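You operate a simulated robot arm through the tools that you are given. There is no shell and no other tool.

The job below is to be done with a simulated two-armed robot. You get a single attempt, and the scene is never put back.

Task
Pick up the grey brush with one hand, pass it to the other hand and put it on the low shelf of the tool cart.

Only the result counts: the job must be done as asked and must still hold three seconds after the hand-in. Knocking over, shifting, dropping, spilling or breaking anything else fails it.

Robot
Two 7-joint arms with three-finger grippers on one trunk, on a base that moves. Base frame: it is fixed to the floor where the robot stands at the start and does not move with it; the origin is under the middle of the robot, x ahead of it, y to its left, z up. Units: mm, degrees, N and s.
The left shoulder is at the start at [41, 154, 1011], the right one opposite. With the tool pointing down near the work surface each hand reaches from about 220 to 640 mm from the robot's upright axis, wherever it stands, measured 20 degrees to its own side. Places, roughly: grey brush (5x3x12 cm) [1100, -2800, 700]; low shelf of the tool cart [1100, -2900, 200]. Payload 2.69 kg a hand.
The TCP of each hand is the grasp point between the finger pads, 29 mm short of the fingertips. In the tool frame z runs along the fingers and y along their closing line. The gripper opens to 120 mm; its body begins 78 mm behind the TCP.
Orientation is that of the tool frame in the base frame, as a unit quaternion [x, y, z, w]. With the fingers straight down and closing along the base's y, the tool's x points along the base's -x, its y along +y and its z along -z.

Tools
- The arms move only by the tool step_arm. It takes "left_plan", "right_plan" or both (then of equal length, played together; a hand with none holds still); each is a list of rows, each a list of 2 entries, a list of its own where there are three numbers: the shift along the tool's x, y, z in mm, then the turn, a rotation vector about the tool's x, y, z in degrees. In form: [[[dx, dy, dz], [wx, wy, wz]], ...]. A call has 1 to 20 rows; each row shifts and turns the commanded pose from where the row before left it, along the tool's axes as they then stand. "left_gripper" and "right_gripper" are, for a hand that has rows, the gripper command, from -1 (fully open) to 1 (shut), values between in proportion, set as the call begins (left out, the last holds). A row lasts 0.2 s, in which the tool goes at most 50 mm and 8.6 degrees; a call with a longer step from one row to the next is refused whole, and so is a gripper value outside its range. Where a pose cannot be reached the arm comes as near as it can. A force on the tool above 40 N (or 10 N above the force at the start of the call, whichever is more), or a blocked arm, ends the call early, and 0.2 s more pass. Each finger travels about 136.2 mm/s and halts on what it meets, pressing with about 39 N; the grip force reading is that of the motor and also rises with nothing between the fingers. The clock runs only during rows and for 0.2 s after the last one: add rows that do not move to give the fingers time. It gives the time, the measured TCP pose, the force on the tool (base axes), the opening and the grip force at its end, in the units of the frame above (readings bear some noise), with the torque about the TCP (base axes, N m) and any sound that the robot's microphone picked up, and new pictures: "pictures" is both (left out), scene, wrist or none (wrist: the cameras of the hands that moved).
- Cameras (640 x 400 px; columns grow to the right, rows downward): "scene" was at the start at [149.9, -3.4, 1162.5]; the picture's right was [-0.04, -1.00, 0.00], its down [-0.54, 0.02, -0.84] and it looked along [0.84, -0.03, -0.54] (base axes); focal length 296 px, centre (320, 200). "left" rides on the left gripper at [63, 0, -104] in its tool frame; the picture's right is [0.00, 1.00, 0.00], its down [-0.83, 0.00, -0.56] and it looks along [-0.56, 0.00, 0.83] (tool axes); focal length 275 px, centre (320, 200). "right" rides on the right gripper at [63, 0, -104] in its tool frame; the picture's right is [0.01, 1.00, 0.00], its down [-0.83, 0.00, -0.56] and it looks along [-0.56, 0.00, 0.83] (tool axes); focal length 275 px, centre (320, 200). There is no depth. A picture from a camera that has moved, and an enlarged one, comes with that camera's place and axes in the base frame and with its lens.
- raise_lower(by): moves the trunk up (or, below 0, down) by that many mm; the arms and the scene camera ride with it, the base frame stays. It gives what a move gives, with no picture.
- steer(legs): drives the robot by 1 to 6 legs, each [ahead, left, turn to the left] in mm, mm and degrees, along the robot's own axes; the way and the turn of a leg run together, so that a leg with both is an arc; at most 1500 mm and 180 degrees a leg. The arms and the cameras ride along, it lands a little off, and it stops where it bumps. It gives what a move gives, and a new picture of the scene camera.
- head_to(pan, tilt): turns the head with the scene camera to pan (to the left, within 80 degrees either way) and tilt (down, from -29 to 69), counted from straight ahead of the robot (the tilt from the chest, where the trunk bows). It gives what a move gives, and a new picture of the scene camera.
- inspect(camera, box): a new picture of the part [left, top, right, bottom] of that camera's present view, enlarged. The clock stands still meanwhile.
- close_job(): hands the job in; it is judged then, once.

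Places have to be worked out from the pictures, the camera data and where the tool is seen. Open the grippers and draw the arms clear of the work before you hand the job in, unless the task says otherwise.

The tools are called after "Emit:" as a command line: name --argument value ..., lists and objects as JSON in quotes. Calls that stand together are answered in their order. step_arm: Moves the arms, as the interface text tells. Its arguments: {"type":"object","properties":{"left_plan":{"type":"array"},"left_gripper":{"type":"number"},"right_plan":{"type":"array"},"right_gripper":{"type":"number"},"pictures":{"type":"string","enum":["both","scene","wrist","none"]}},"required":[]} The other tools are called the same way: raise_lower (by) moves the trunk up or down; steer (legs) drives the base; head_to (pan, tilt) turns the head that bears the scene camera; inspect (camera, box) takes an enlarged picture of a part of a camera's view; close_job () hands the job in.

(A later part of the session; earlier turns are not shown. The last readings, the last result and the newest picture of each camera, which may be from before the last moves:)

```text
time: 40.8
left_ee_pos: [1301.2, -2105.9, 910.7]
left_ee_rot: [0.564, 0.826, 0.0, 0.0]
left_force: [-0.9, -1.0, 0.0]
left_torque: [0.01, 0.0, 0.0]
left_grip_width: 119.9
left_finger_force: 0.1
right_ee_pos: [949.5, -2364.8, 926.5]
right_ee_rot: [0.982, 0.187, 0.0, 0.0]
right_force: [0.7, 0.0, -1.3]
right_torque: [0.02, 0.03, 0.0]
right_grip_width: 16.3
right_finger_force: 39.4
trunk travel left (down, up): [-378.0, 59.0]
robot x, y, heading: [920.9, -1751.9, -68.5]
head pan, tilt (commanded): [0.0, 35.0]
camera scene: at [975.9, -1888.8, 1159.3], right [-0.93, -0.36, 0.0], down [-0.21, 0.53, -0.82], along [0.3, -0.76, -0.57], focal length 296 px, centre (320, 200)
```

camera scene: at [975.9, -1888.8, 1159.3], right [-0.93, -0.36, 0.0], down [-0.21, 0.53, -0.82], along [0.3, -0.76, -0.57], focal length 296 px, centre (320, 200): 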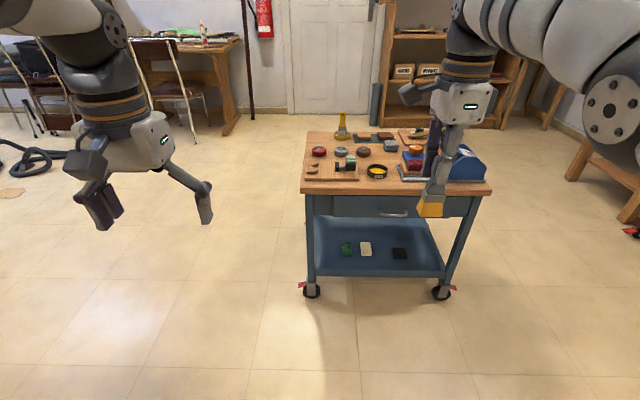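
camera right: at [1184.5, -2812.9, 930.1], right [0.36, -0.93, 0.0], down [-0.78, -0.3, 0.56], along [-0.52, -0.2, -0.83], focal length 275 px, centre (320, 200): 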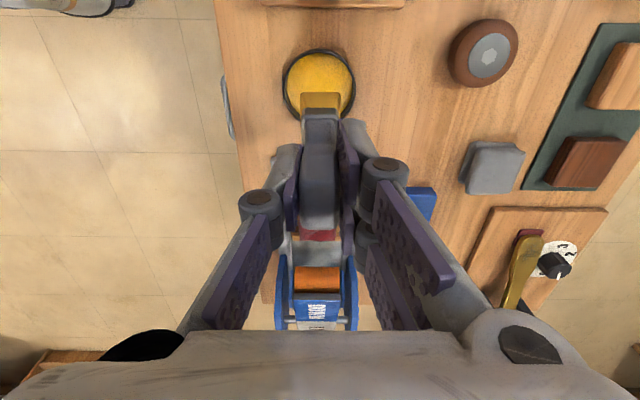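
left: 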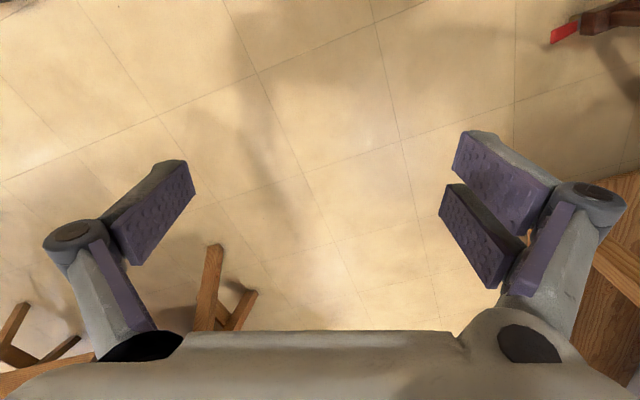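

The free part of the low shelf lies right of the dark block (about 145 mm wide, shelf surface at roughly z 190–200). I now bring the right hand towards the middle in front of me and tilt it 45° so that the brush begins to point left.

Emit:
step_arm --right_plan '[[[35, -28.5, -8.5], [0, 0, 0]], [[35, -28.5, -8.5], [0, 0, 0]], [[35, -28.5, -8.5], [0, 0, 0]], [[35, -28.5, -8.5], [0, 0, 0]], [[0, 0, 0], [0, 7.5, 0]], [[0, 0, 0], [0, 7.5, 0]], [[0, 0, 0], [0, 7.5, 0]], [[0, 0, 0], [0, 7.5, 0]], [[0, 0, 0], [0, 7.5, 0]], [[0, 0, 0], [0, 7.5, 0]], [[0, 0, 0], [0, 0, 0]]]' --right_gripper 1

```text
time: 43.2
left_ee_pos: [1300.3, -2104.7, 910.8]
left_ee_rot: [0.564, 0.826, 0.0, 0.0]
left_force: [-0.2, 0.2, -0.4]
left_torque: [0.01, -0.04, -0.01]
left_grip_width: 120.0
left_finger_force: 0.1
right_ee_pos: [1038.4, -2208.0, 959.7]
right_ee_rot: [0.908, 0.171, 0.377, -0.07]
right_force: [-0.5, -0.7, -0.6]
right_torque: [-0.03, 0.03, -0.02]
right_grip_width: 16.2
right_finger_force: 38.4
trunk travel left (down, up): [-378.0, 59.0]
robot x, y, heading: [922.3, -1748.1, -68.8]
head pan, tilt (commanded): [0.0, 35.0]
camera scene: at [976.1, -1888.5, 1159.4], right [-0.93, -0.37, 0.0], down [-0.21, 0.53, -0.82], along [0.3, -0.76, -0.57], focal length 296 px, centre (320, 200)
camera right: at [1011.4, -2217.6, 1078.1], right [0.37, -0.93, 0.0], down [-0.91, -0.36, -0.2], along [0.18, 0.07, -0.98], focal length 275 px, centre (320, 200)
```

scene: 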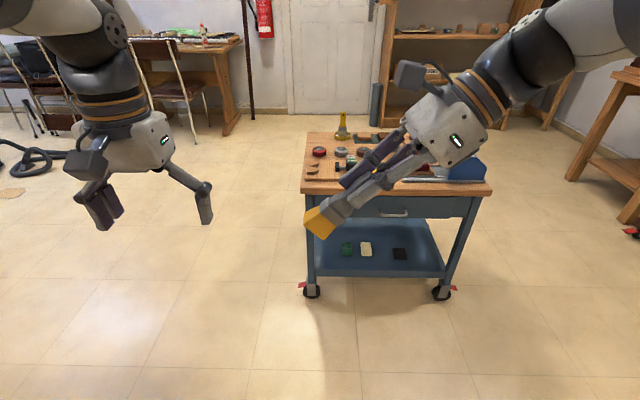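
right: 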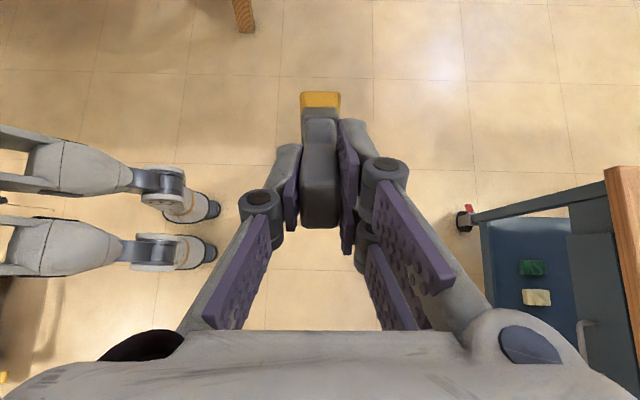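

The 45° tilt worked and the brush is held steady. I tilt the right hand the other 45° so that the brush lies level, pointing left.

Emit:
step_arm --right_plan '[[[0, 0, 0], [0, 7.5, 0]], [[0, 0, 0], [0, 7.5, 0]], [[0, 0, 0], [0, 7.5, 0]], [[0, 0, 0], [0, 7.5, 0]], [[0, 0, 0], [0, 7.5, 0]], [[0, 0, 0], [0, 7.5, 0]], [[0, 0, 0], [0, 0, 0]], [[0, 0, 0], [0, 0, 0]]]' --right_gripper 1

```text
time: 45.0
left_ee_pos: [1300.2, -2104.7, 909.8]
left_ee_rot: [0.563, 0.826, 0.0, 0.001]
left_force: [0.8, -0.7, 0.3]
left_torque: [0.0, -0.01, -0.01]
left_grip_width: 119.8
left_finger_force: 0.1
right_ee_pos: [1037.6, -2208.1, 959.9]
right_ee_rot: [0.694, 0.132, 0.696, -0.131]
right_force: [-0.3, -0.3, 0.1]
right_torque: [0.01, -0.04, 0.02]
right_grip_width: 0.0
right_finger_force: 28.9
trunk travel left (down, up): [-378.0, 59.0]
robot x, y, heading: [923.0, -1747.5, -68.6]
head pan, tilt (commanded): [0.0, 35.0]
camera scene: at [975.9, -1888.7, 1159.3], right [-0.93, -0.36, 0.0], down [-0.21, 0.53, -0.82], along [0.3, -0.76, -0.57], focal length 296 px, centre (320, 200)
camera right: at [940.6, -2245.5, 1022.9], right [0.37, -0.93, 0.01], down [-0.51, -0.21, -0.83], along [0.78, 0.3, -0.56], focal length 275 px, centre (320, 200)
```

scene: 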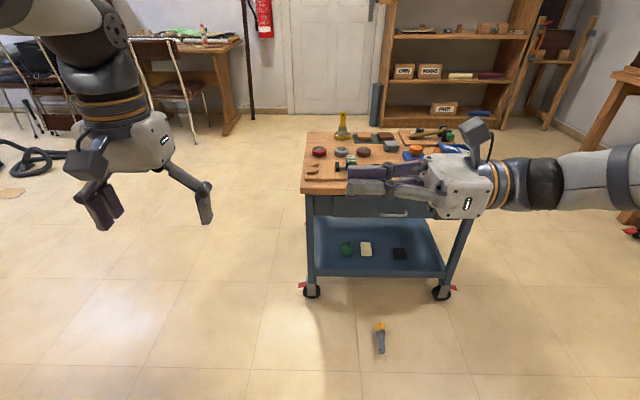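
right: 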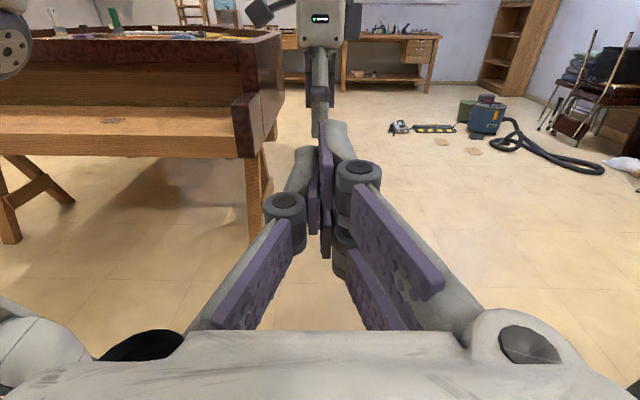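

The brush slipped out of the right hand as it came level: the gripper reads 0 mm and the brush lies on the floor in front of the cart, near [990, -2590]. Nothing else appears touched; I look closely at how it lies so as to pick it up again.

Emit:
inspect --camera "scene" --box '[345, 310, 415, 370]'

Emit:
inspect --camera "scene" --box '[290, 105, 500, 305]'

```text
6.67 times, centred on (380, 340) of scene
camera zoom: at [975.9, -1888.7, 1159.3], right [-0.93, -0.36, 0.0], down [-0.21, 0.53, -0.82], along [0.3, -0.76, -0.57], focal length 1971 px, centre (-80, -733)
```

zoom: 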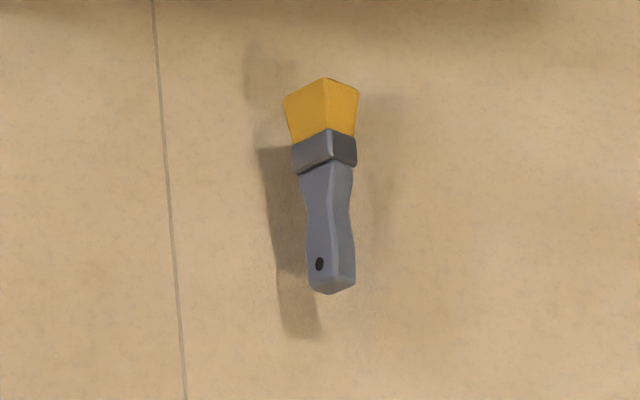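

```text
2.00 times, centred on (395, 205) of scene
camera zoom: at [975.9, -1888.7, 1159.3], right [-0.93, -0.36, 0.0], down [-0.21, 0.53, -0.82], along [0.3, -0.76, -0.57], focal length 591 px, centre (170, 190)
```

zoom: 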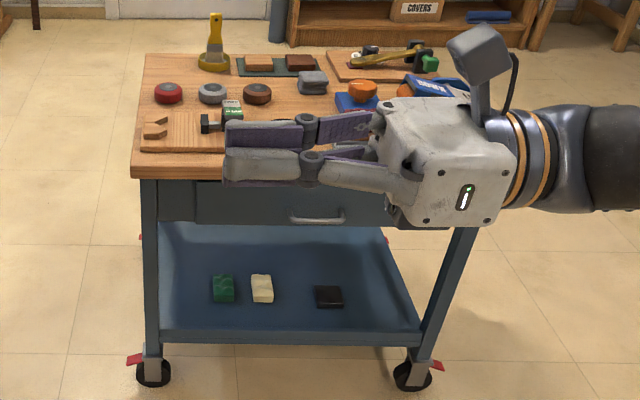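

The brush looks as if it may still be moving near the floor (its shadow is detached). I let a moment pass with still rows and look again.

Emit:
step_arm --right_plan '[[[0, 0, 0], [0, 0, 0]], [[0, 0, 0], [0, 0, 0]], [[0, 0, 0], [0, 0, 0]], [[0, 0, 0], [0, 0, 0]], [[0, 0, 0], [0, 0, 0]]]' --pictures "scene"

Emit:
inspect --camera "scene" --box '[300, 290, 460, 400]'

```text
time: 46.2
left_ee_pos: [1301.1, -2104.2, 910.4]
left_ee_rot: [0.563, 0.826, 0.0, 0.0]
left_force: [0.8, 0.2, -0.3]
left_torque: [-0.04, -0.02, 0.0]
left_grip_width: 120.0
left_finger_force: 0.1
right_ee_pos: [1035.8, -2208.3, 958.9]
right_ee_rot: [0.695, 0.132, 0.695, -0.13]
right_force: [0.1, 0.1, 0.6]
right_torque: [-0.04, -0.01, 0.02]
right_grip_width: 0.0
right_finger_force: 28.0
trunk travel left (down, up): [-378.0, 59.0]
robot x, y, heading: [924.6, -1748.2, -68.7]
head pan, tilt (commanded): [0.0, 35.0]
camera scene: at [976.0, -1888.6, 1159.3], right [-0.93, -0.36, 0.0], down [-0.21, 0.53, -0.82], along [0.3, -0.76, -0.57], focal length 296 px, centre (320, 200)
```

scene: 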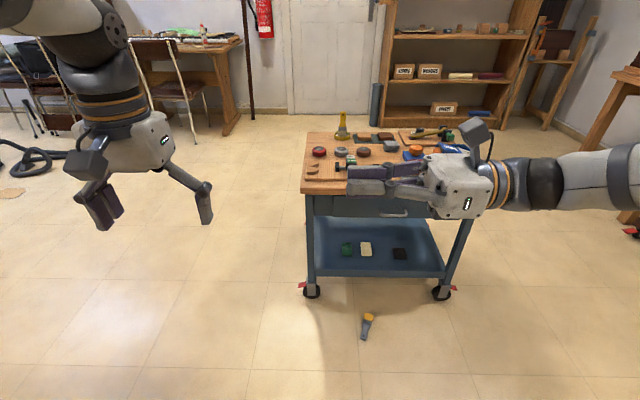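

```text
3.64 times, centred on (380, 345) of scene
camera zoom: at [976.0, -1888.6, 1159.3], right [-0.93, -0.36, 0.0], down [-0.21, 0.53, -0.82], along [0.3, -0.76, -0.57], focal length 1075 px, centre (102, -327)
```

zoom: 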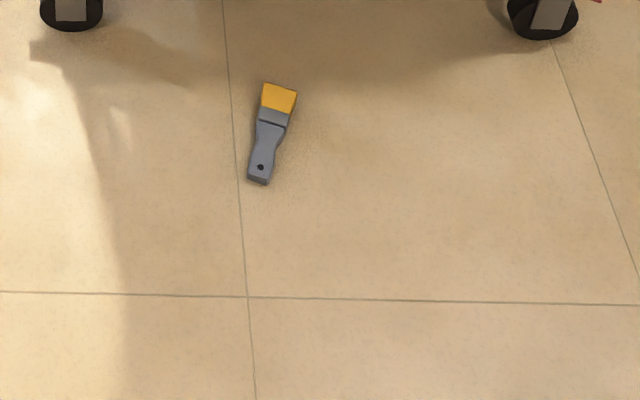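

The brush now rests flat on the floor, broad face up, bristles away from me: bristle end about [1056, -2681], handle end about [1054, -2567]; all else looks unmoved. I bring the right hand back to pointing down with its yaw lined up to the brush, open it, and draw the left hand back, before driving nearer.

Emit:
step_arm --right_plan '[[[0, 0, 0], [0, -8.18, 0]], [[0, 0, 0], [0, -8.18, 0]], [[0, 0, 0], [0, -8.18, 0]], [[0, 0, 0], [0, -8.18, 0]], [[0, 0, 0], [0, -8.18, 0]], [[0, 0, 0], [0, -8.18, 0]], [[0, 0, 0], [0, -8.18, 0]], [[0, 0, 0], [0, -8.18, 0]], [[0, 0, 0], [0, -8.18, 0]], [[0, 0, 0], [0, -8.18, 0]], [[0, 0, 0], [0, -8.2, 0]], [[0, 0, 0], [0, 0, -7.73]], [[0, 0, 0], [0, 0, -7.73]], [[0, 0, 0], [0, 0, -7.73]], [[0, 0, 0], [0, 0, -7.73]], [[0, 0, 0], [0, 0, -7.73]], [[0, 0, 0], [0, 0, -7.73]], [[0, 0, 0], [0, 0, -7.73]], [[0, 0, 0], [0, 0, -7.73]], [[0, 0, 0], [0, 0, -7.76]]]' --left_plan '[[[30, 0, 0], [0, 0, 0]], [[30, 0, 0], [0, 0, 0]], [[30, 0, 0], [0, 0, 0]], [[30, 0, 0], [0, 0, 0]], [[30, 0, 0], [0, 0, 0]], [[0, 0, 0], [0, 0, 0]], [[0, 0, 0], [0, 0, 0]], [[0, 0, 0], [0, 0, 0]], [[0, 0, 0], [0, 0, 0]], [[0, 0, 0], [0, 0, 0]], [[0, 0, 0], [0, 0, 0]], [[0, 0, 0], [0, 0, 0]], [[0, 0, 0], [0, 0, 0]], [[0, 0, 0], [0, 0, 0]], [[0, 0, 0], [0, 0, 0]], [[0, 0, 0], [0, 0, 0]], [[0, 0, 0], [0, 0, 0]], [[0, 0, 0], [0, 0, 0]], [[0, 0, 0], [0, 0, 0]], [[0, 0, 0], [0, 0, 0]]]' --right_gripper -1 --pictures "scene"

```text
time: 50.4
left_ee_pos: [1245.3, -1963.8, 910.6]
left_ee_rot: [0.563, 0.826, 0.0, 0.0]
left_force: [-0.8, -0.1, 0.3]
left_torque: [0.02, 0.03, 0.02]
left_grip_width: 119.9
left_finger_force: 0.0
right_ee_pos: [1039.2, -2207.9, 960.6]
right_ee_rot: [0.7, 0.715, 0.0, -0.001]
right_force: [-0.2, 0.1, 0.5]
right_torque: [-0.01, 0.01, -0.03]
right_grip_width: 120.2
right_finger_force: 0.1
trunk travel left (down, up): [-378.0, 59.0]
robot x, y, heading: [923.7, -1749.5, -68.8]
head pan, tilt (commanded): [0.0, 35.0]
camera scene: at [975.9, -1888.7, 1159.3], right [-0.93, -0.36, 0.0], down [-0.21, 0.53, -0.82], along [0.3, -0.76, -0.57], focal length 296 px, centre (320, 200)
```

scene: 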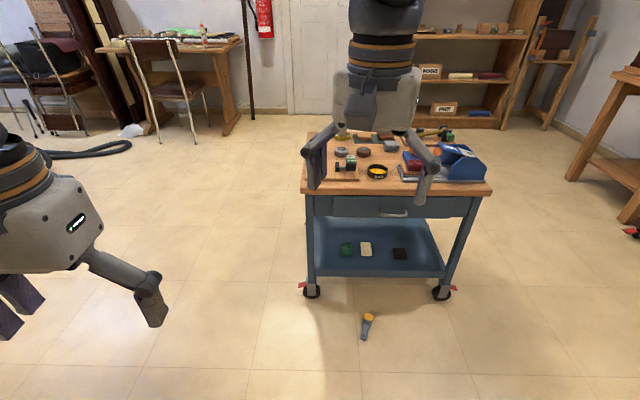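

The right hand points down and is lined up with the brush. I draw it back and to the right so that it will not meet the cart edge when the trunk goes down, then drive ahead about 460 mm and 54 mm right.

Emit:
step_arm --right_plan '[[[12, -36, 0], [0, 0, 0]], [[12, -36, 0], [0, 0, 0]], [[12, -36, 0], [0, 0, 0]], [[0, 0, 0], [0, 0, 0]]]' --right_gripper -1 --pictures "none"

Emit:
steer --legs '[[455, -54, 0]]'

Emit:
head_to --pan -8 --tilt 60

Emit:
inspect --camera "right" --box '[0, 0, 640, 400]'

```text
time: 51.4
left_ee_pos: [1245.7, -1963.9, 910.2]
left_ee_rot: [0.564, 0.826, 0.0, 0.0]
left_force: [-0.7, -0.7, 0.9]
left_torque: [0.03, 0.02, 0.03]
left_grip_width: 120.2
left_finger_force: 0.0
right_ee_pos: [930.5, -2173.6, 959.2]
right_ee_rot: [0.7, 0.714, -0.001, 0.001]
right_force: [0.5, -0.4, 0.1]
right_torque: [0.0, 0.01, 0.0]
right_grip_width: 120.0
right_finger_force: 0.1
trunk travel left (down, up): [-378.0, 59.0]
robot x, y, heading: [924.2, -1751.4, -68.5]
head pan, tilt (commanded): [0.0, 35.0]
```

```text
time: 54.2
left_ee_pos: [1360.0, -2409.4, 911.9]
left_ee_rot: [0.565, 0.825, 0.0, 0.0]
left_force: [0.3, -0.3, 0.5]
left_torque: [-0.02, -0.02, 0.01]
left_grip_width: 120.1
left_finger_force: 0.0
right_ee_pos: [1043.8, -2616.2, 959.0]
right_ee_rot: [0.703, 0.712, 0.0, 0.0]
right_force: [0.8, 0.0, 0.6]
right_torque: [0.02, 0.04, -0.02]
right_grip_width: 120.1
right_finger_force: 0.1
trunk travel left (down, up): [-378.0, 59.0]
robot x, y, heading: [1035.3, -2192.1, -68.8]
head pan, tilt (commanded): [0.0, 35.0]
camera scene: at [1090.7, -2332.2, 1159.3], right [-0.93, -0.36, 0.0], down [-0.21, 0.54, -0.82], along [0.3, -0.76, -0.57], focal length 296 px, centre (320, 200)
```

scene: 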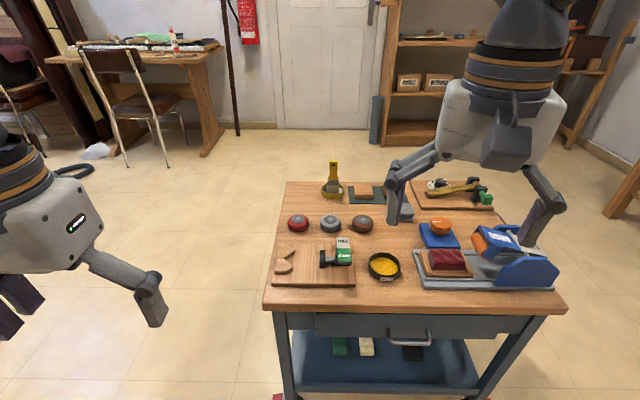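

```text
time: 55.1
left_ee_pos: [1358.9, -2409.0, 910.3]
left_ee_rot: [0.565, 0.825, 0.0, 0.0]
left_force: [0.9, -0.2, -0.4]
left_torque: [-0.03, 0.0, -0.02]
left_grip_width: 120.1
left_finger_force: 0.0
right_ee_pos: [1043.6, -2616.7, 959.7]
right_ee_rot: [0.702, 0.712, 0.0, 0.0]
right_force: [0.5, -0.4, -0.6]
right_torque: [0.01, -0.01, -0.04]
right_grip_width: 120.0
right_finger_force: 0.1
trunk travel left (down, up): [-378.0, 59.0]
robot x, y, heading: [1042.3, -2193.8, -68.8]
head pan, tilt (commanded): [-8.0, 60.0]
camera scene: at [1074.0, -2314.6, 1125.1], right [-0.97, -0.23, 0.0], down [-0.2, 0.84, -0.5], along [0.11, -0.49, -0.87], focal length 296 px, centre (320, 200)
```

scene: 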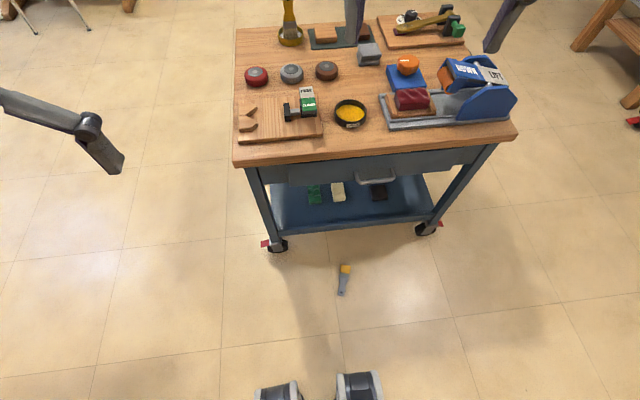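

```text
1.00 times, centred on (320, 200) of right (not enlarged: the box is as wide or as high as the picture)
camera zoom: at [1042.2, -2552.7, 1063.9], right [1.0, 0.02, 0.0], down [0.02, -0.83, 0.56], along [0.01, -0.56, -0.83], focal length 275 px, centre (320, 200)
```

zoom: 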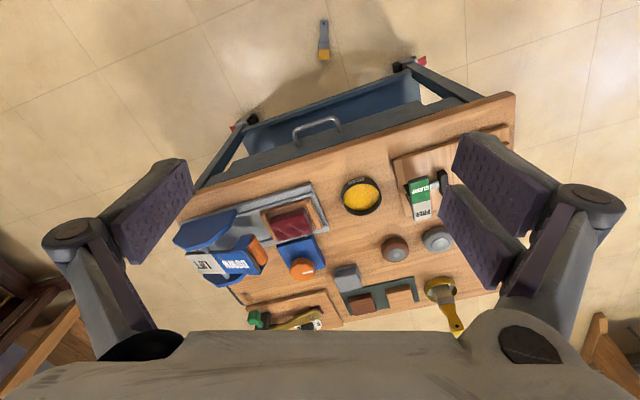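

The brush grip point (ferrule/bristles) is near [1056, -2644, 12]. I draw the right hand 55 mm back from the cart edge, then lower the trunk in stages.

Emit:
step_arm --right_plan '[[[30, 0, 0], [0, 0, 0]], [[30, 0, 0], [0, 0, 0]], [[0, 0, 0], [0, 0, 0]]]' --pictures "none"

Emit:
raise_lower --by -200

Emit:
inspect --camera "scene" --box '[0, 0, 640, 400]'

```text
time: 55.9
left_ee_pos: [1358.2, -2409.1, 911.1]
left_ee_rot: [0.565, 0.825, 0.0, 0.0]
left_force: [-0.1, -0.2, -0.7]
left_torque: [0.0, 0.0, -0.02]
left_grip_width: 120.0
left_finger_force: 0.0
right_ee_pos: [1041.4, -2555.2, 960.7]
right_ee_rot: [0.702, 0.712, -0.001, 0.001]
right_force: [1.1, 0.7, 0.3]
right_torque: [0.01, 0.03, 0.01]
right_grip_width: 120.0
right_finger_force: 0.0
trunk travel left (down, up): [-378.0, 59.0]
robot x, y, heading: [1037.7, -2191.7, -68.9]
head pan, tilt (commanded): [-8.0, 60.0]
```

```text
time: 58.0
left_ee_pos: [1358.6, -2409.1, 710.4]
left_ee_rot: [0.565, 0.825, 0.0, 0.0]
left_force: [-0.2, -0.1, 0.1]
left_torque: [-0.02, 0.02, 0.0]
left_grip_width: 120.0
left_finger_force: 0.1
right_ee_pos: [1041.4, -2556.7, 760.1]
right_ee_rot: [0.702, 0.712, -0.001, 0.0]
right_force: [0.0, 0.5, 0.3]
right_torque: [0.01, 0.01, -0.01]
right_grip_width: 120.1
right_finger_force: 0.0
trunk travel left (down, up): [-178.0, 259.0]
robot x, y, heading: [1036.2, -2195.4, -68.5]
head pan, tilt (commanded): [-8.0, 60.0]
```

```text
1.00 times, centred on (320, 200) of scene (not enlarged: the box is as wide or as high as the picture)
camera zoom: at [1096.9, -2373.8, 914.5], right [-0.97, -0.23, 0.0], down [-0.2, 0.84, -0.5], along [0.11, -0.49, -0.87], focal length 296 px, centre (320, 200)
```

zoom: 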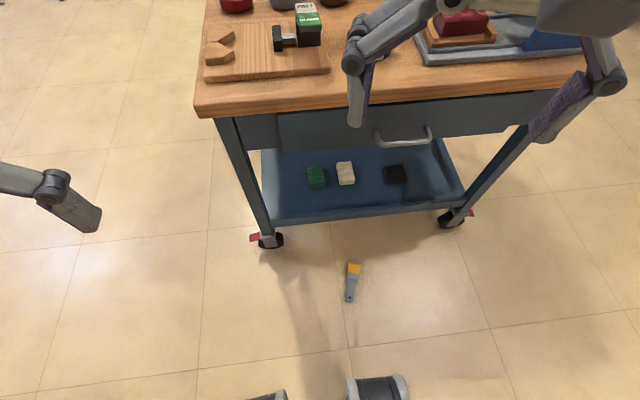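

The hand is clear in front of the cart edge (edge about 190 mm further on). I lower the trunk the remaining 178 mm.

Emit:
raise_lower --by -175

Emit:
inspect --camera "scene" --box '[0, 0, 640, 400]'

Emit:
inspect --camera "right" --box '[0, 0, 640, 400]'

```text
time: 60.0
left_ee_pos: [1360.0, -2410.2, 540.4]
left_ee_rot: [0.565, 0.825, 0.0, 0.0]
left_force: [-0.3, -0.1, 0.2]
left_torque: [-0.02, 0.01, 0.01]
left_grip_width: 120.3
left_finger_force: 0.0
right_ee_pos: [1042.7, -2556.4, 584.5]
right_ee_rot: [0.701, 0.713, -0.001, 0.0]
right_force: [-0.8, -0.3, 0.0]
right_torque: [-0.01, -0.01, 0.0]
right_grip_width: 119.9
right_finger_force: 0.1
trunk travel left (down, up): [-3.0, 434.0]
robot x, y, heading: [1039.5, -2191.1, -68.7]
head pan, tilt (commanded): [-8.0, 60.0]
```

```text
1.00 times, centred on (320, 200) of scene (not enlarged: the box is as wide or as high as the picture)
camera zoom: at [1119.6, -2426.5, 729.4], right [-0.97, -0.26, 0.0], down [-0.23, 0.85, -0.48], along [0.12, -0.47, -0.88], focal length 296 px, centre (320, 200)
```

zoom: 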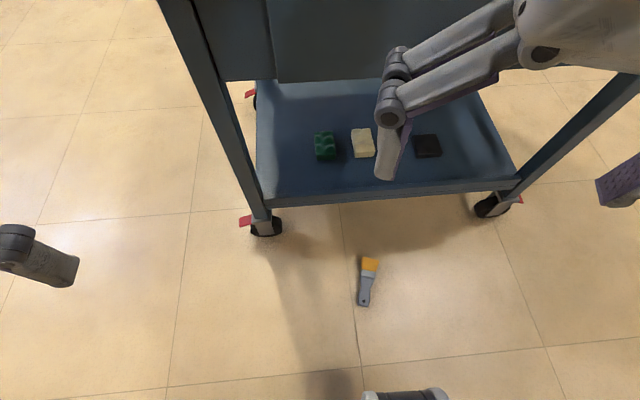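

```text
1.00 times, centred on (320, 200) of right (not enlarged: the box is as wide or as high as the picture)
camera zoom: at [1041.2, -2492.3, 688.9], right [1.0, 0.02, 0.0], down [0.02, -0.83, 0.56], along [0.01, -0.56, -0.83], focal length 275 px, centre (320, 200)
```

zoom: 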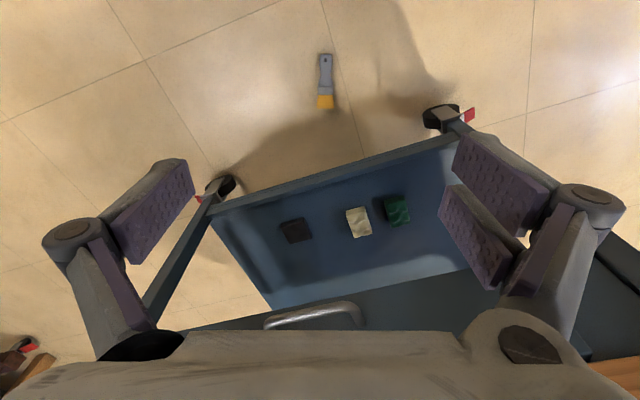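

The brush lies along the tool line with its bristle end near [1055, -2679] and handle end near [1054, -2564]. I lower the right hand 340 mm while shifting towards the grip point, then check with the wrist camera.

Emit:
step_arm --right_plan '[[[0, 1.2, 34], [0, 0, 0]], [[0, 1.2, 34], [0, 0, 0]], [[0, 1.2, 34], [0, 0, 0]], [[0, 1.2, 34], [0, 0, 0]], [[0, 1.2, 34], [0, 0, 0]], [[-12, 1.2, 34], [0, 0, 0]], [[-12, 1.2, 34], [0, 0, 0]], [[-12, 1.2, 34], [0, 0, 0]], [[-12, 1.2, 34], [0, 0, 0]], [[-12, 1.2, 34], [0, 0, 0]], [[0, 0, 0], [0, 0, 0]]]' --right_gripper -1

```text
time: 62.4
left_ee_pos: [1358.8, -2410.7, 540.5]
left_ee_rot: [0.565, 0.825, -0.001, 0.0]
left_force: [0.5, 0.6, 0.1]
left_torque: [-0.01, 0.01, 0.01]
left_grip_width: 120.2
left_finger_force: 0.0
right_ee_pos: [1054.2, -2618.3, 243.9]
right_ee_rot: [0.702, 0.712, -0.001, 0.0]
right_force: [-0.3, 1.2, 0.2]
right_torque: [-0.02, 0.03, 0.01]
right_grip_width: 119.8
right_finger_force: 0.0
trunk travel left (down, up): [-3.0, 434.0]
robot x, y, heading: [1037.9, -2193.8, -68.8]
head pan, tilt (commanded): [-8.0, 60.0]
camera scene: at [1118.0, -2428.2, 730.6], right [-0.97, -0.23, 0.0], down [-0.2, 0.84, -0.5], along [0.11, -0.49, -0.87], focal length 296 px, centre (320, 200)
camera right: at [1053.5, -2554.2, 347.9], right [1.0, 0.02, 0.0], down [0.02, -0.83, 0.56], along [0.01, -0.56, -0.83], focal length 275 px, centre (320, 200)
```

scene: 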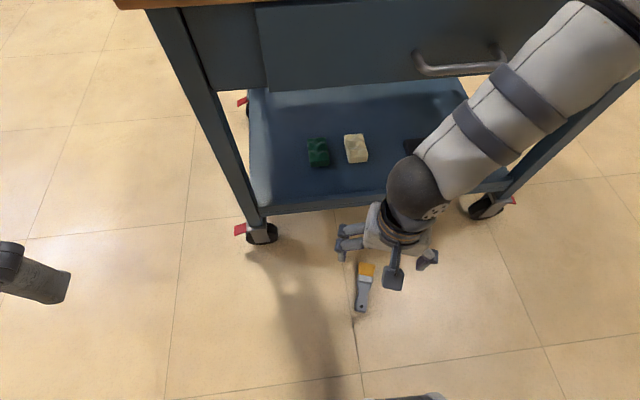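
right: 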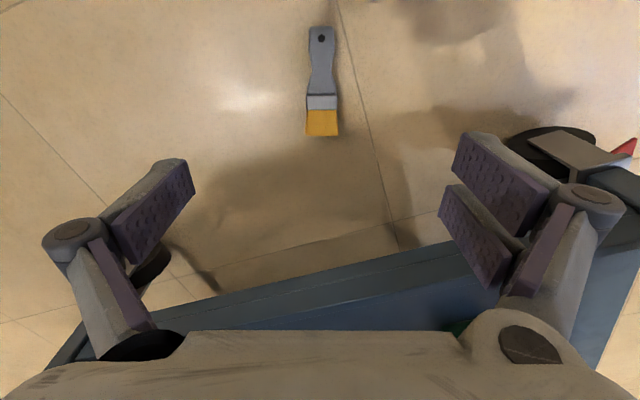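

The wrist view shows the ferrule centred near [1056, -2637], the forearm is clear of the cart. I shift 22 mm forward and go down to z about 45, watching the force.

Emit:
step_arm --right_plan '[[[-7, 1, 33], [0, 0, 0]], [[-7, 1, 33], [0, 0, 0]], [[-7.5, 0, 33], [0, 0, 0]], [[0, 0, 33], [0, 0, 0]], [[0, 0, 33], [0, 0, 0]], [[0, 0, 33], [0, 0, 0]], [[0, 0, 0], [0, 0, 0]]]' --right_gripper -1

Emit:
inspect --camera "right" --box '[220, 60, 420, 260]'

```text
time: 64.0
left_ee_pos: [1359.0, -2410.9, 540.9]
left_ee_rot: [0.565, 0.825, 0.001, 0.0]
left_force: [0.8, 0.5, 0.1]
left_torque: [0.03, 0.0, 0.02]
left_grip_width: 119.9
left_finger_force: 0.0
right_ee_pos: [1057.1, -2638.0, 45.2]
right_ee_rot: [0.702, 0.712, 0.0, -0.001]
right_force: [0.5, 0.0, -0.1]
right_torque: [-0.02, 0.01, 0.03]
right_grip_width: 120.1
right_finger_force: 0.0
trunk travel left (down, up): [-3.0, 434.0]
robot x, y, heading: [1038.3, -2194.6, -69.0]
head pan, tilt (commanded): [-8.0, 60.0]
camera scene: at [1118.0, -2428.2, 730.6], right [-0.97, -0.23, 0.0], down [-0.2, 0.84, -0.5], along [0.11, -0.49, -0.87], focal length 296 px, centre (320, 200)
camera right: at [1055.7, -2574.2, 149.8], right [1.0, 0.02, 0.0], down [0.02, -0.83, 0.56], along [0.01, -0.56, -0.83], focal length 275 px, centre (320, 200)
```

scene: 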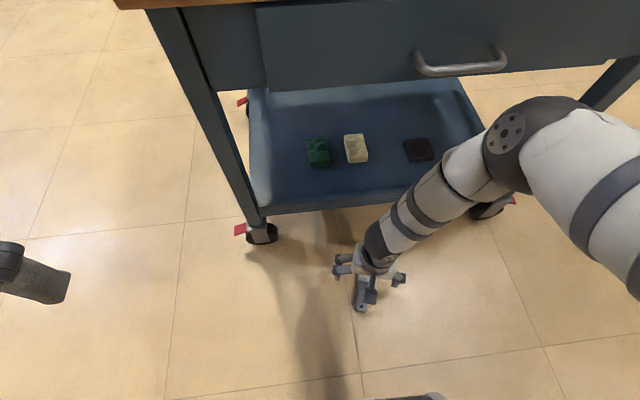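
right: 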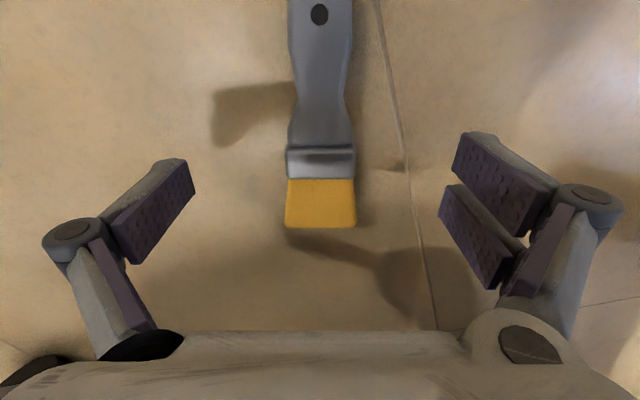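

```text
2.00 times, centred on (320, 160) of right
camera zoom: at [1055.7, -2574.2, 149.8], right [1.0, 0.02, 0.0], down [0.02, -0.83, 0.56], along [0.01, -0.56, -0.83], focal length 551 px, centre (320, 280)
```

zoom: 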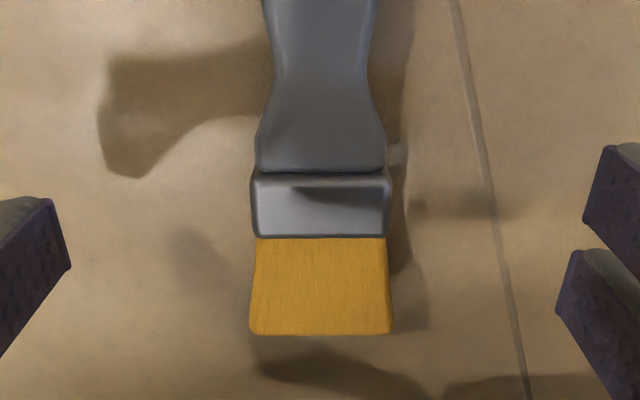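

The ferrule is centred exactly under the tool. I lower 10 mm more and close the right gripper across the ferrule.

Emit:
step_arm --right_plan '[[[-2, 0, 5], [0, 0, 0]], [[0, 0, 5], [0, 0, 0]], [[0, 0, 0], [0, 0, 0]]]' --right_gripper -1 --pictures "none"

Emit:
step_arm --right_plan '[[[0, 0, 0], [0, 0, 0]], [[0, 0, 0], [0, 0, 0]], [[0, 0, 0], [0, 0, 0]], [[0, 0, 0], [0, 0, 0]], [[0, 0, 0], [0, 0, 0]]]' --right_gripper 1 --pictures "wrist"

```text
time: 64.8
left_ee_pos: [1360.2, -2410.6, 540.7]
left_ee_rot: [0.565, 0.825, 0.0, 0.0]
left_force: [-0.8, 0.4, -0.1]
left_torque: [-0.03, -0.01, 0.01]
left_grip_width: 120.3
left_finger_force: 0.0
right_ee_pos: [1057.2, -2640.1, 36.1]
right_ee_rot: [0.702, 0.712, 0.0, -0.001]
right_force: [-0.9, -0.3, 0.1]
right_torque: [-0.06, 0.0, 0.04]
right_grip_width: 120.2
right_finger_force: 0.0
trunk travel left (down, up): [-3.0, 434.0]
robot x, y, heading: [1039.2, -2191.5, -68.7]
head pan, tilt (commanded): [-8.0, 60.0]
```

```text
time: 66.0
left_ee_pos: [1359.2, -2410.7, 539.8]
left_ee_rot: [0.565, 0.825, 0.0, 0.0]
left_force: [0.3, 0.7, 0.2]
left_torque: [-0.01, 0.0, -0.02]
left_grip_width: 120.0
left_finger_force: 0.0
right_ee_pos: [1057.8, -2640.9, 36.4]
right_ee_rot: [0.702, 0.712, 0.0, 0.002]
right_force: [1.0, 0.2, 2.5]
right_torque: [-0.14, 0.01, 0.01]
right_grip_width: 36.2
right_finger_force: 38.7
trunk travel left (down, up): [-3.0, 434.0]
robot x, y, heading: [1035.7, -2194.6, -68.7]
head pan, tilt (commanded): [-8.0, 60.0]
camera right: at [1056.6, -2576.5, 140.5], right [1.0, 0.02, 0.0], down [0.02, -0.83, 0.56], along [0.01, -0.56, -0.83], focal length 275 px, centre (320, 200)
```

right: 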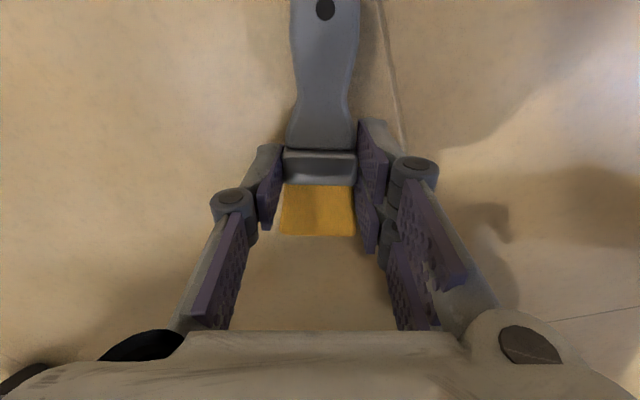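

The ferrule is gripped at 36 mm with 38.7 N. I lift gently a few centimetres and check that the brush comes along level.

Emit:
step_arm --right_plan '[[[0, 0, -6], [0, 0, 0]], [[0, 0, -10], [0, 0, 0]], [[0, 0, -15], [0, 0, 0]], [[0, 0, -15], [0, 0, 0]], [[0, 0, -15], [0, 0, 0]], [[0, 0, 0], [0, 0, 0]]]' --right_gripper 1

Emit:
inspect --camera "scene" --box '[300, 200, 460, 330]'

```text
time: 67.4
left_ee_pos: [1360.3, -2410.1, 540.6]
left_ee_rot: [0.565, 0.825, 0.0, 0.0]
left_force: [0.3, -0.4, -0.2]
left_torque: [0.01, -0.01, 0.01]
left_grip_width: 119.6
left_finger_force: 0.1
right_ee_pos: [1058.3, -2639.7, 97.7]
right_ee_rot: [0.702, 0.712, 0.0, 0.0]
right_force: [-1.1, 0.3, -0.8]
right_torque: [0.03, 0.0, -0.02]
right_grip_width: 35.9
right_finger_force: 39.2
trunk travel left (down, up): [-3.0, 434.0]
robot x, y, heading: [1038.5, -2190.1, -68.7]
head pan, tilt (commanded): [-8.0, 60.0]
camera scene: at [1118.0, -2428.3, 730.6], right [-0.97, -0.23, 0.0], down [-0.2, 0.84, -0.5], along [0.11, -0.49, -0.87], focal length 296 px, centre (320, 200)
camera right: at [1057.5, -2576.1, 202.1], right [1.0, 0.02, 0.0], down [0.02, -0.83, 0.56], along [0.01, -0.56, -0.83], focal length 275 px, centre (320, 200)
```

scene: 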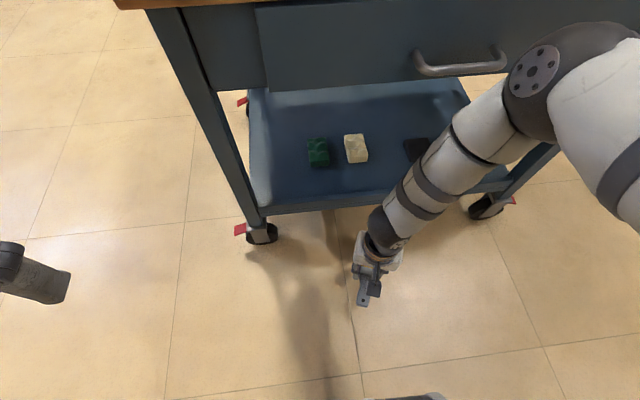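
right: 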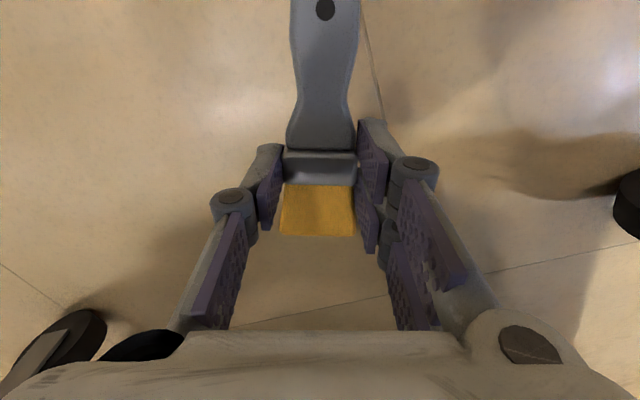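

```text
3.08 times, centred on (380, 265) of scene
camera zoom: at [1118.0, -2428.3, 730.6], right [-0.97, -0.23, 0.0], down [-0.2, 0.84, -0.5], along [0.11, -0.49, -0.87], focal length 910 px, centre (135, 0)
```

zoom: 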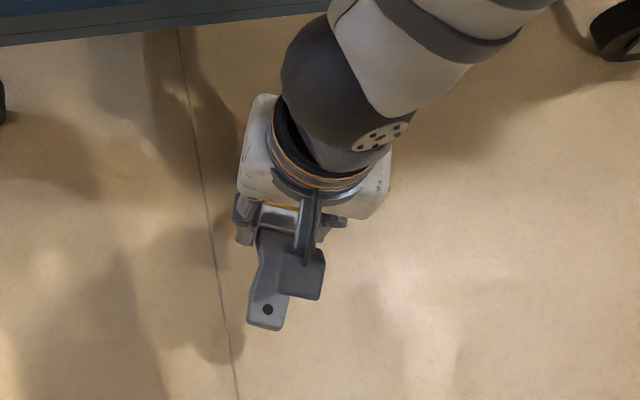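

The brush is held level and steady at the ferrule. I raise it a bit more and back the robot 450 mm away from the cart before raising the trunk.

Emit:
step_arm --right_plan '[[[10, 0, -15], [0, 0, 0]], [[10, 0, -15], [0, 0, 0]], [[10, 0, -15], [0, 0, 0]], [[0, 0, 0], [0, 0, 0]]]' --right_gripper 1 --pictures "none"

Emit:
steer --legs '[[-450, 0, 0]]'

```text
time: 68.4
left_ee_pos: [1360.0, -2411.0, 539.6]
left_ee_rot: [0.565, 0.825, 0.0, 0.0]
left_force: [0.5, 0.7, -0.4]
left_torque: [0.01, 0.02, -0.01]
left_grip_width: 119.9
left_finger_force: 0.1
right_ee_pos: [1057.4, -2610.8, 141.4]
right_ee_rot: [0.702, 0.712, -0.001, 0.0]
right_force: [-0.8, 0.0, -0.9]
right_torque: [0.02, -0.02, 0.03]
right_grip_width: 35.9
right_finger_force: 39.2
trunk travel left (down, up): [-3.0, 434.0]
robot x, y, heading: [1039.3, -2194.8, -68.6]
head pan, tilt (commanded): [-8.0, 60.0]
```

```text
time: 71.1
left_ee_pos: [1197.2, -1993.5, 540.0]
left_ee_rot: [0.567, 0.824, 0.0, 0.001]
left_force: [0.8, 0.0, -0.1]
left_torque: [-0.01, 0.01, 0.01]
left_grip_width: 120.1
left_finger_force: 0.1
right_ee_pos: [893.8, -2191.3, 142.4]
right_ee_rot: [0.703, 0.711, 0.0, 0.001]
right_force: [-0.4, 0.4, -0.9]
right_torque: [-0.02, -0.02, -0.01]
right_grip_width: 35.8
right_finger_force: 39.3
trunk travel left (down, up): [-3.0, 434.0]
robot x, y, heading: [879.3, -1773.9, -68.9]
head pan, tilt (commanded): [-8.0, 60.0]
camera scene: at [955.5, -2009.3, 730.6], right [-0.97, -0.22, 0.0], down [-0.19, 0.84, -0.5], along [0.11, -0.49, -0.87], focal length 296 px, centre (320, 200)
```

scene: 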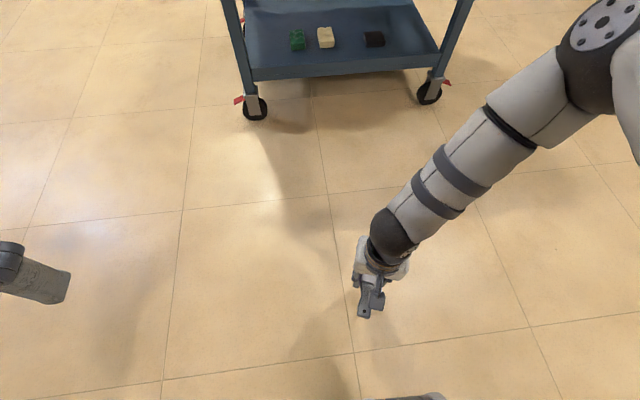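

The brush is safe in the right hand. I raise the hand to z about 520 in front of me and turn it 70° about its axis so that the bristles point to my right.

Emit:
step_arm --right_plan '[[[0, 12, -38], [0, 0, 0]], [[0, 12, -38], [0, 0, 0]], [[0, 12, -38], [0, 0, 0]], [[0, 12, -38], [0, 0, 0]], [[0, 12, -38], [0, 0, 0]], [[0, 12, -38], [0, 0, 0]], [[0, 12, -38], [0, 0, 0]], [[0, 12, -38], [0, 0, 0]], [[0, 12, -38], [0, 0, 0]], [[0, 12, -38], [0, 0, 0]], [[0, 0, 0], [0, 0, 7]], [[0, 0, 0], [0, 0, 7]], [[0, 0, 0], [0, 0, 7]], [[0, 0, 0], [0, 0, 7]], [[0, 0, 0], [0, 0, 7]], [[0, 0, 0], [0, 0, 7]], [[0, 0, 0], [0, 0, 7]], [[0, 0, 0], [0, 0, 7]], [[0, 0, 0], [0, 0, 7]], [[0, 0, 0], [0, 0, 6.6]]]' --right_gripper 1

```text
time: 75.3
left_ee_pos: [1197.0, -1992.2, 540.8]
left_ee_rot: [0.567, 0.823, 0.0, 0.0]
left_force: [0.3, -0.3, 0.4]
left_torque: [-0.03, 0.01, 0.0]
left_grip_width: 119.8
left_finger_force: 0.0
right_ee_pos: [1014.2, -2189.7, 521.4]
right_ee_rot: [0.984, 0.181, 0.001, 0.001]
right_force: [-0.7, 0.4, -0.6]
right_torque: [-0.02, 0.0, -0.02]
right_grip_width: 35.9
right_finger_force: 38.9
trunk travel left (down, up): [-3.0, 434.0]
robot x, y, heading: [873.2, -1768.1, -69.0]
head pan, tilt (commanded): [-8.0, 60.0]
camera scene: at [955.5, -2009.3, 730.6], right [-0.97, -0.22, 0.0], down [-0.19, 0.84, -0.5], along [0.11, -0.49, -0.87], focal length 296 px, centre (320, 200)
camera right: at [1072.7, -2166.6, 626.1], right [0.36, -0.93, 0.0], down [-0.78, -0.3, 0.56], along [-0.52, -0.2, -0.83], focal length 275 px, centre (320, 200)
```

scene: 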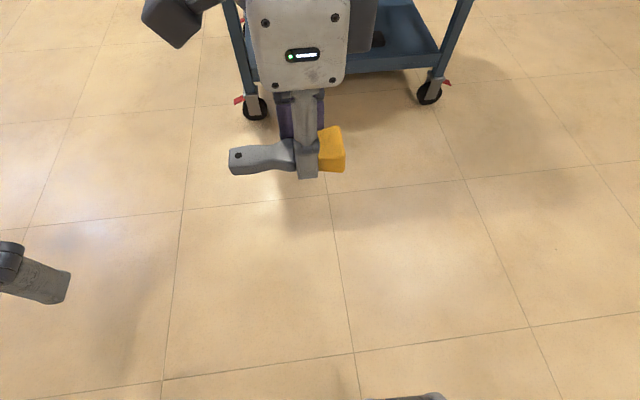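
right: 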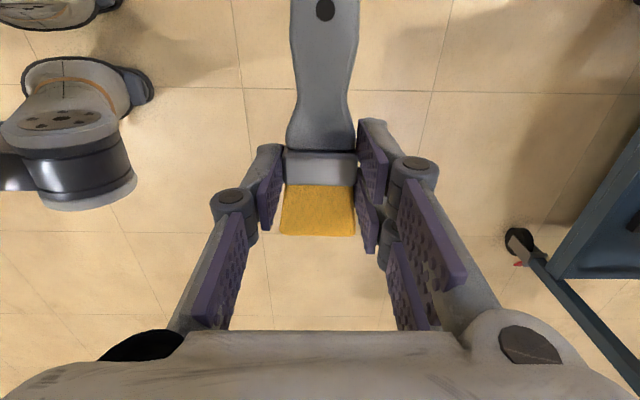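

The brush is held level with the bristles to my right. I now tilt the right hand 90° so that it points left and the brush stands upright, handle up.

Emit:
step_arm --right_plan '[[[0, 0, 0], [0, 7.5, 0]], [[0, 0, 0], [0, 7.5, 0]], [[0, 0, 0], [0, 7.5, 0]], [[0, 0, 0], [0, 7.5, 0]], [[0, 0, 0], [0, 7.5, 0]], [[0, 0, 0], [0, 7.5, 0]], [[0, 0, 0], [0, 7.5, 0]], [[0, 0, 0], [0, 7.5, 0]], [[0, 0, 0], [0, 7.5, 0]], [[0, 0, 0], [0, 7.5, 0]], [[0, 0, 0], [0, 7.5, 0]], [[0, 0, 0], [0, 7.5, 0]], [[0, 0, 0], [0, 0, 0]]]' --right_gripper 1

```text
time: 78.1
left_ee_pos: [1197.7, -1992.3, 539.4]
left_ee_rot: [0.567, 0.824, -0.001, 0.001]
left_force: [0.2, -0.2, 0.5]
left_torque: [0.02, 0.0, 0.0]
left_grip_width: 120.0
left_finger_force: 0.0
right_ee_pos: [1014.7, -2190.0, 521.4]
right_ee_rot: [0.695, 0.128, 0.696, -0.128]
right_force: [0.2, 0.2, -0.3]
right_torque: [0.0, 0.03, 0.01]
right_grip_width: 36.0
right_finger_force: 38.8
trunk travel left (down, up): [-3.0, 434.0]
robot x, y, heading: [877.8, -1771.2, -69.2]
head pan, tilt (commanded): [-8.0, 60.0]
camera scene: at [955.5, -2009.3, 730.6], right [-0.97, -0.22, 0.0], down [-0.19, 0.84, -0.5], along [0.11, -0.49, -0.87], focal length 296 px, centre (320, 200)
camera right: at [916.4, -2226.0, 585.1], right [0.36, -0.93, 0.01], down [-0.52, -0.2, -0.83], along [0.78, 0.29, -0.55], focal length 275 px, centre (320, 200)
```

scene: 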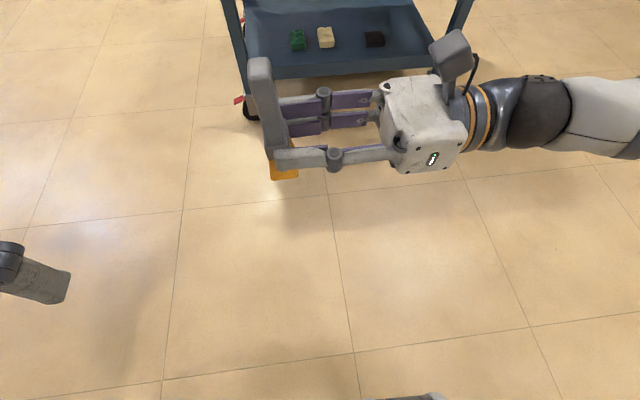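
right: 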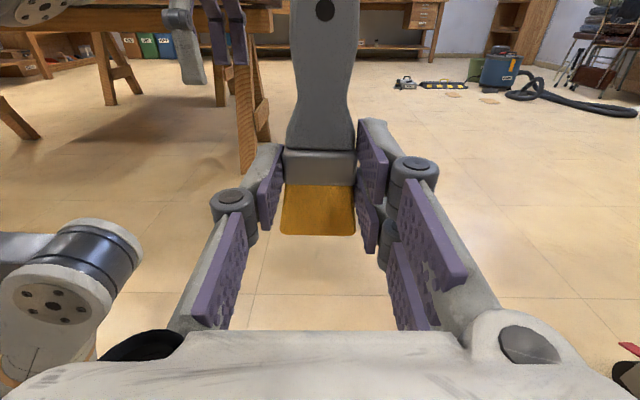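

The brush now stands upright in the right hand, handle top near [1041, -2180, 596]. I bring the left hand up and over it, half open, tool pointing down with its closing line across the brush's broad faces.

Emit:
step_arm --left_plan '[[[0, 0, -40], [0, 0, 0]], [[0, 0, -40], [0, 0, 0]], [[0, 0, -40], [0, 0, 0]], [[0, 0, -40], [0, 0, 0]], [[-17, -30.4, 0], [0, 0, 0]], [[-17, -30.4, 0], [0, 0, 0]], [[-17, -30.4, 0], [0, 0, 0]], [[-17, -30.4, 0], [0, 0, 0]], [[-17, -30.4, 0], [0, 0, 0]], [[-17, -30.4, 0], [0, 0, 0]], [[-17, -30.4, 0], [0, 0, 0]], [[0, 0, 0], [0, 0, 0]]]' --left_gripper 0

```text
time: 80.0
left_ee_pos: [1087.0, -2107.9, 664.8]
left_ee_rot: [0.568, 0.823, 0.002, 0.0]
left_force: [30.1, 7.9, -0.6]
left_torque: [-1.07, 4.01, -0.68]
left_grip_width: 60.0
left_finger_force: 0.0
left hand out of reach, approached as far as the arm can: row 3, 4
right_ee_pos: [1013.9, -2189.0, 521.5]
right_ee_rot: [0.696, 0.129, 0.695, -0.128]
right_force: [0.1, 0.3, -0.8]
right_torque: [-0.02, 0.01, -0.01]
right_grip_width: 36.0
right_finger_force: 38.9
trunk travel left (down, up): [-3.0, 434.0]
robot x, y, heading: [879.1, -1771.3, -69.2]
head pan, tilt (commanded): [-8.0, 60.0]
stopped in row 9 (left hand): the force on the tool passed its limit at 43 N (the readings are from after the stop); the commanded pose is now the measured one
camera scene: at [949.9, -2010.3, 730.7], right [-0.99, -0.14, 0.0], down [-0.12, 0.86, -0.5], along [0.07, -0.5, -0.87], focal length 296 px, centre (320, 200)
camera left: at [1064.9, -2048.8, 768.2], right [0.94, 0.35, 0.0], down [0.29, -0.78, 0.55], along [0.2, -0.52, -0.83], focal length 275 px, centre (320, 200)
```

scene: 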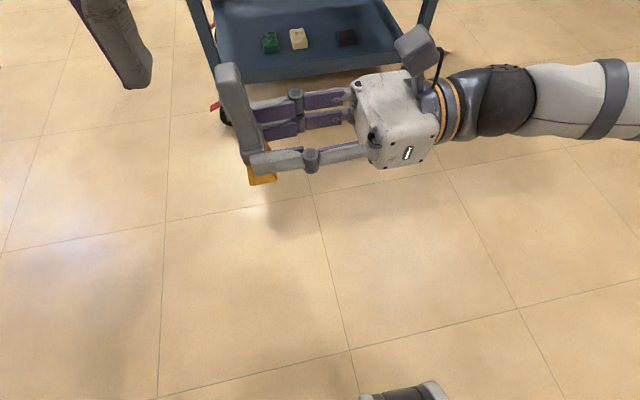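
left: 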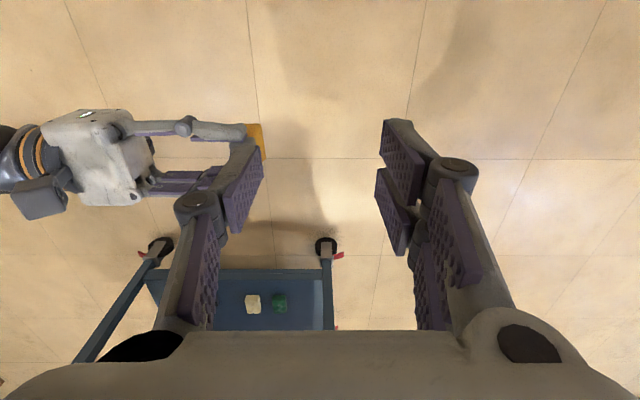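

The left arm could not rise further and brushed against my own lowered head (force 43 N, stopped); the brush is unaffected. I move the left hand back out to the left, then raise the trunk to gain room.

Emit:
step_arm --left_plan '[[[0, 25, 0], [0, 0, 0]], [[0, 30, 0], [0, 0, 0]], [[0, 30, 0], [0, 0, 0]], [[0, 30, 0], [0, 0, 0]], [[0, 30, 0], [0, 0, 0]], [[0, 0, 0], [0, 0, 0]]]' --pictures "scene"

```text
time: 81.4
left_ee_pos: [1215.0, -2057.2, 654.6]
left_ee_rot: [0.568, 0.823, 0.003, 0.0]
left_force: [0.2, -0.4, 0.8]
left_torque: [0.0, 0.0, -0.03]
left_grip_width: 60.1
left_finger_force: 0.1
left hand out of reach, approached as far as the arm can: row 5
right_ee_pos: [1014.4, -2189.0, 523.0]
right_ee_rot: [0.695, 0.13, 0.695, -0.128]
right_force: [0.1, 0.4, -0.6]
right_torque: [0.01, 0.06, 0.02]
right_grip_width: 36.1
right_finger_force: 38.6
trunk travel left (down, up): [-3.0, 434.0]
robot x, y, heading: [874.3, -1768.8, -68.9]
head pan, tilt (commanded): [-8.0, 60.0]
camera scene: at [955.5, -2009.3, 730.6], right [-0.97, -0.22, 0.0], down [-0.19, 0.84, -0.5], along [0.11, -0.49, -0.87], focal length 296 px, centre (320, 200)
```

scene: 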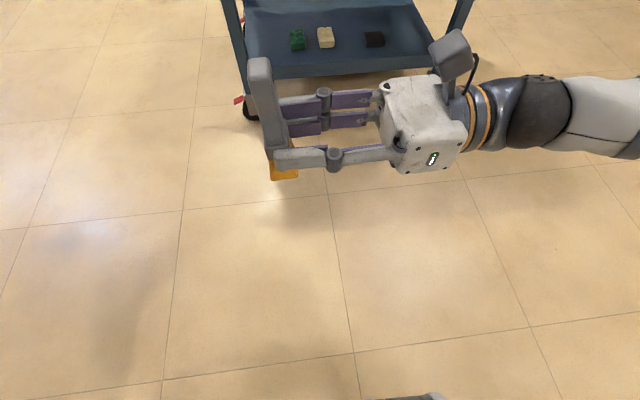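

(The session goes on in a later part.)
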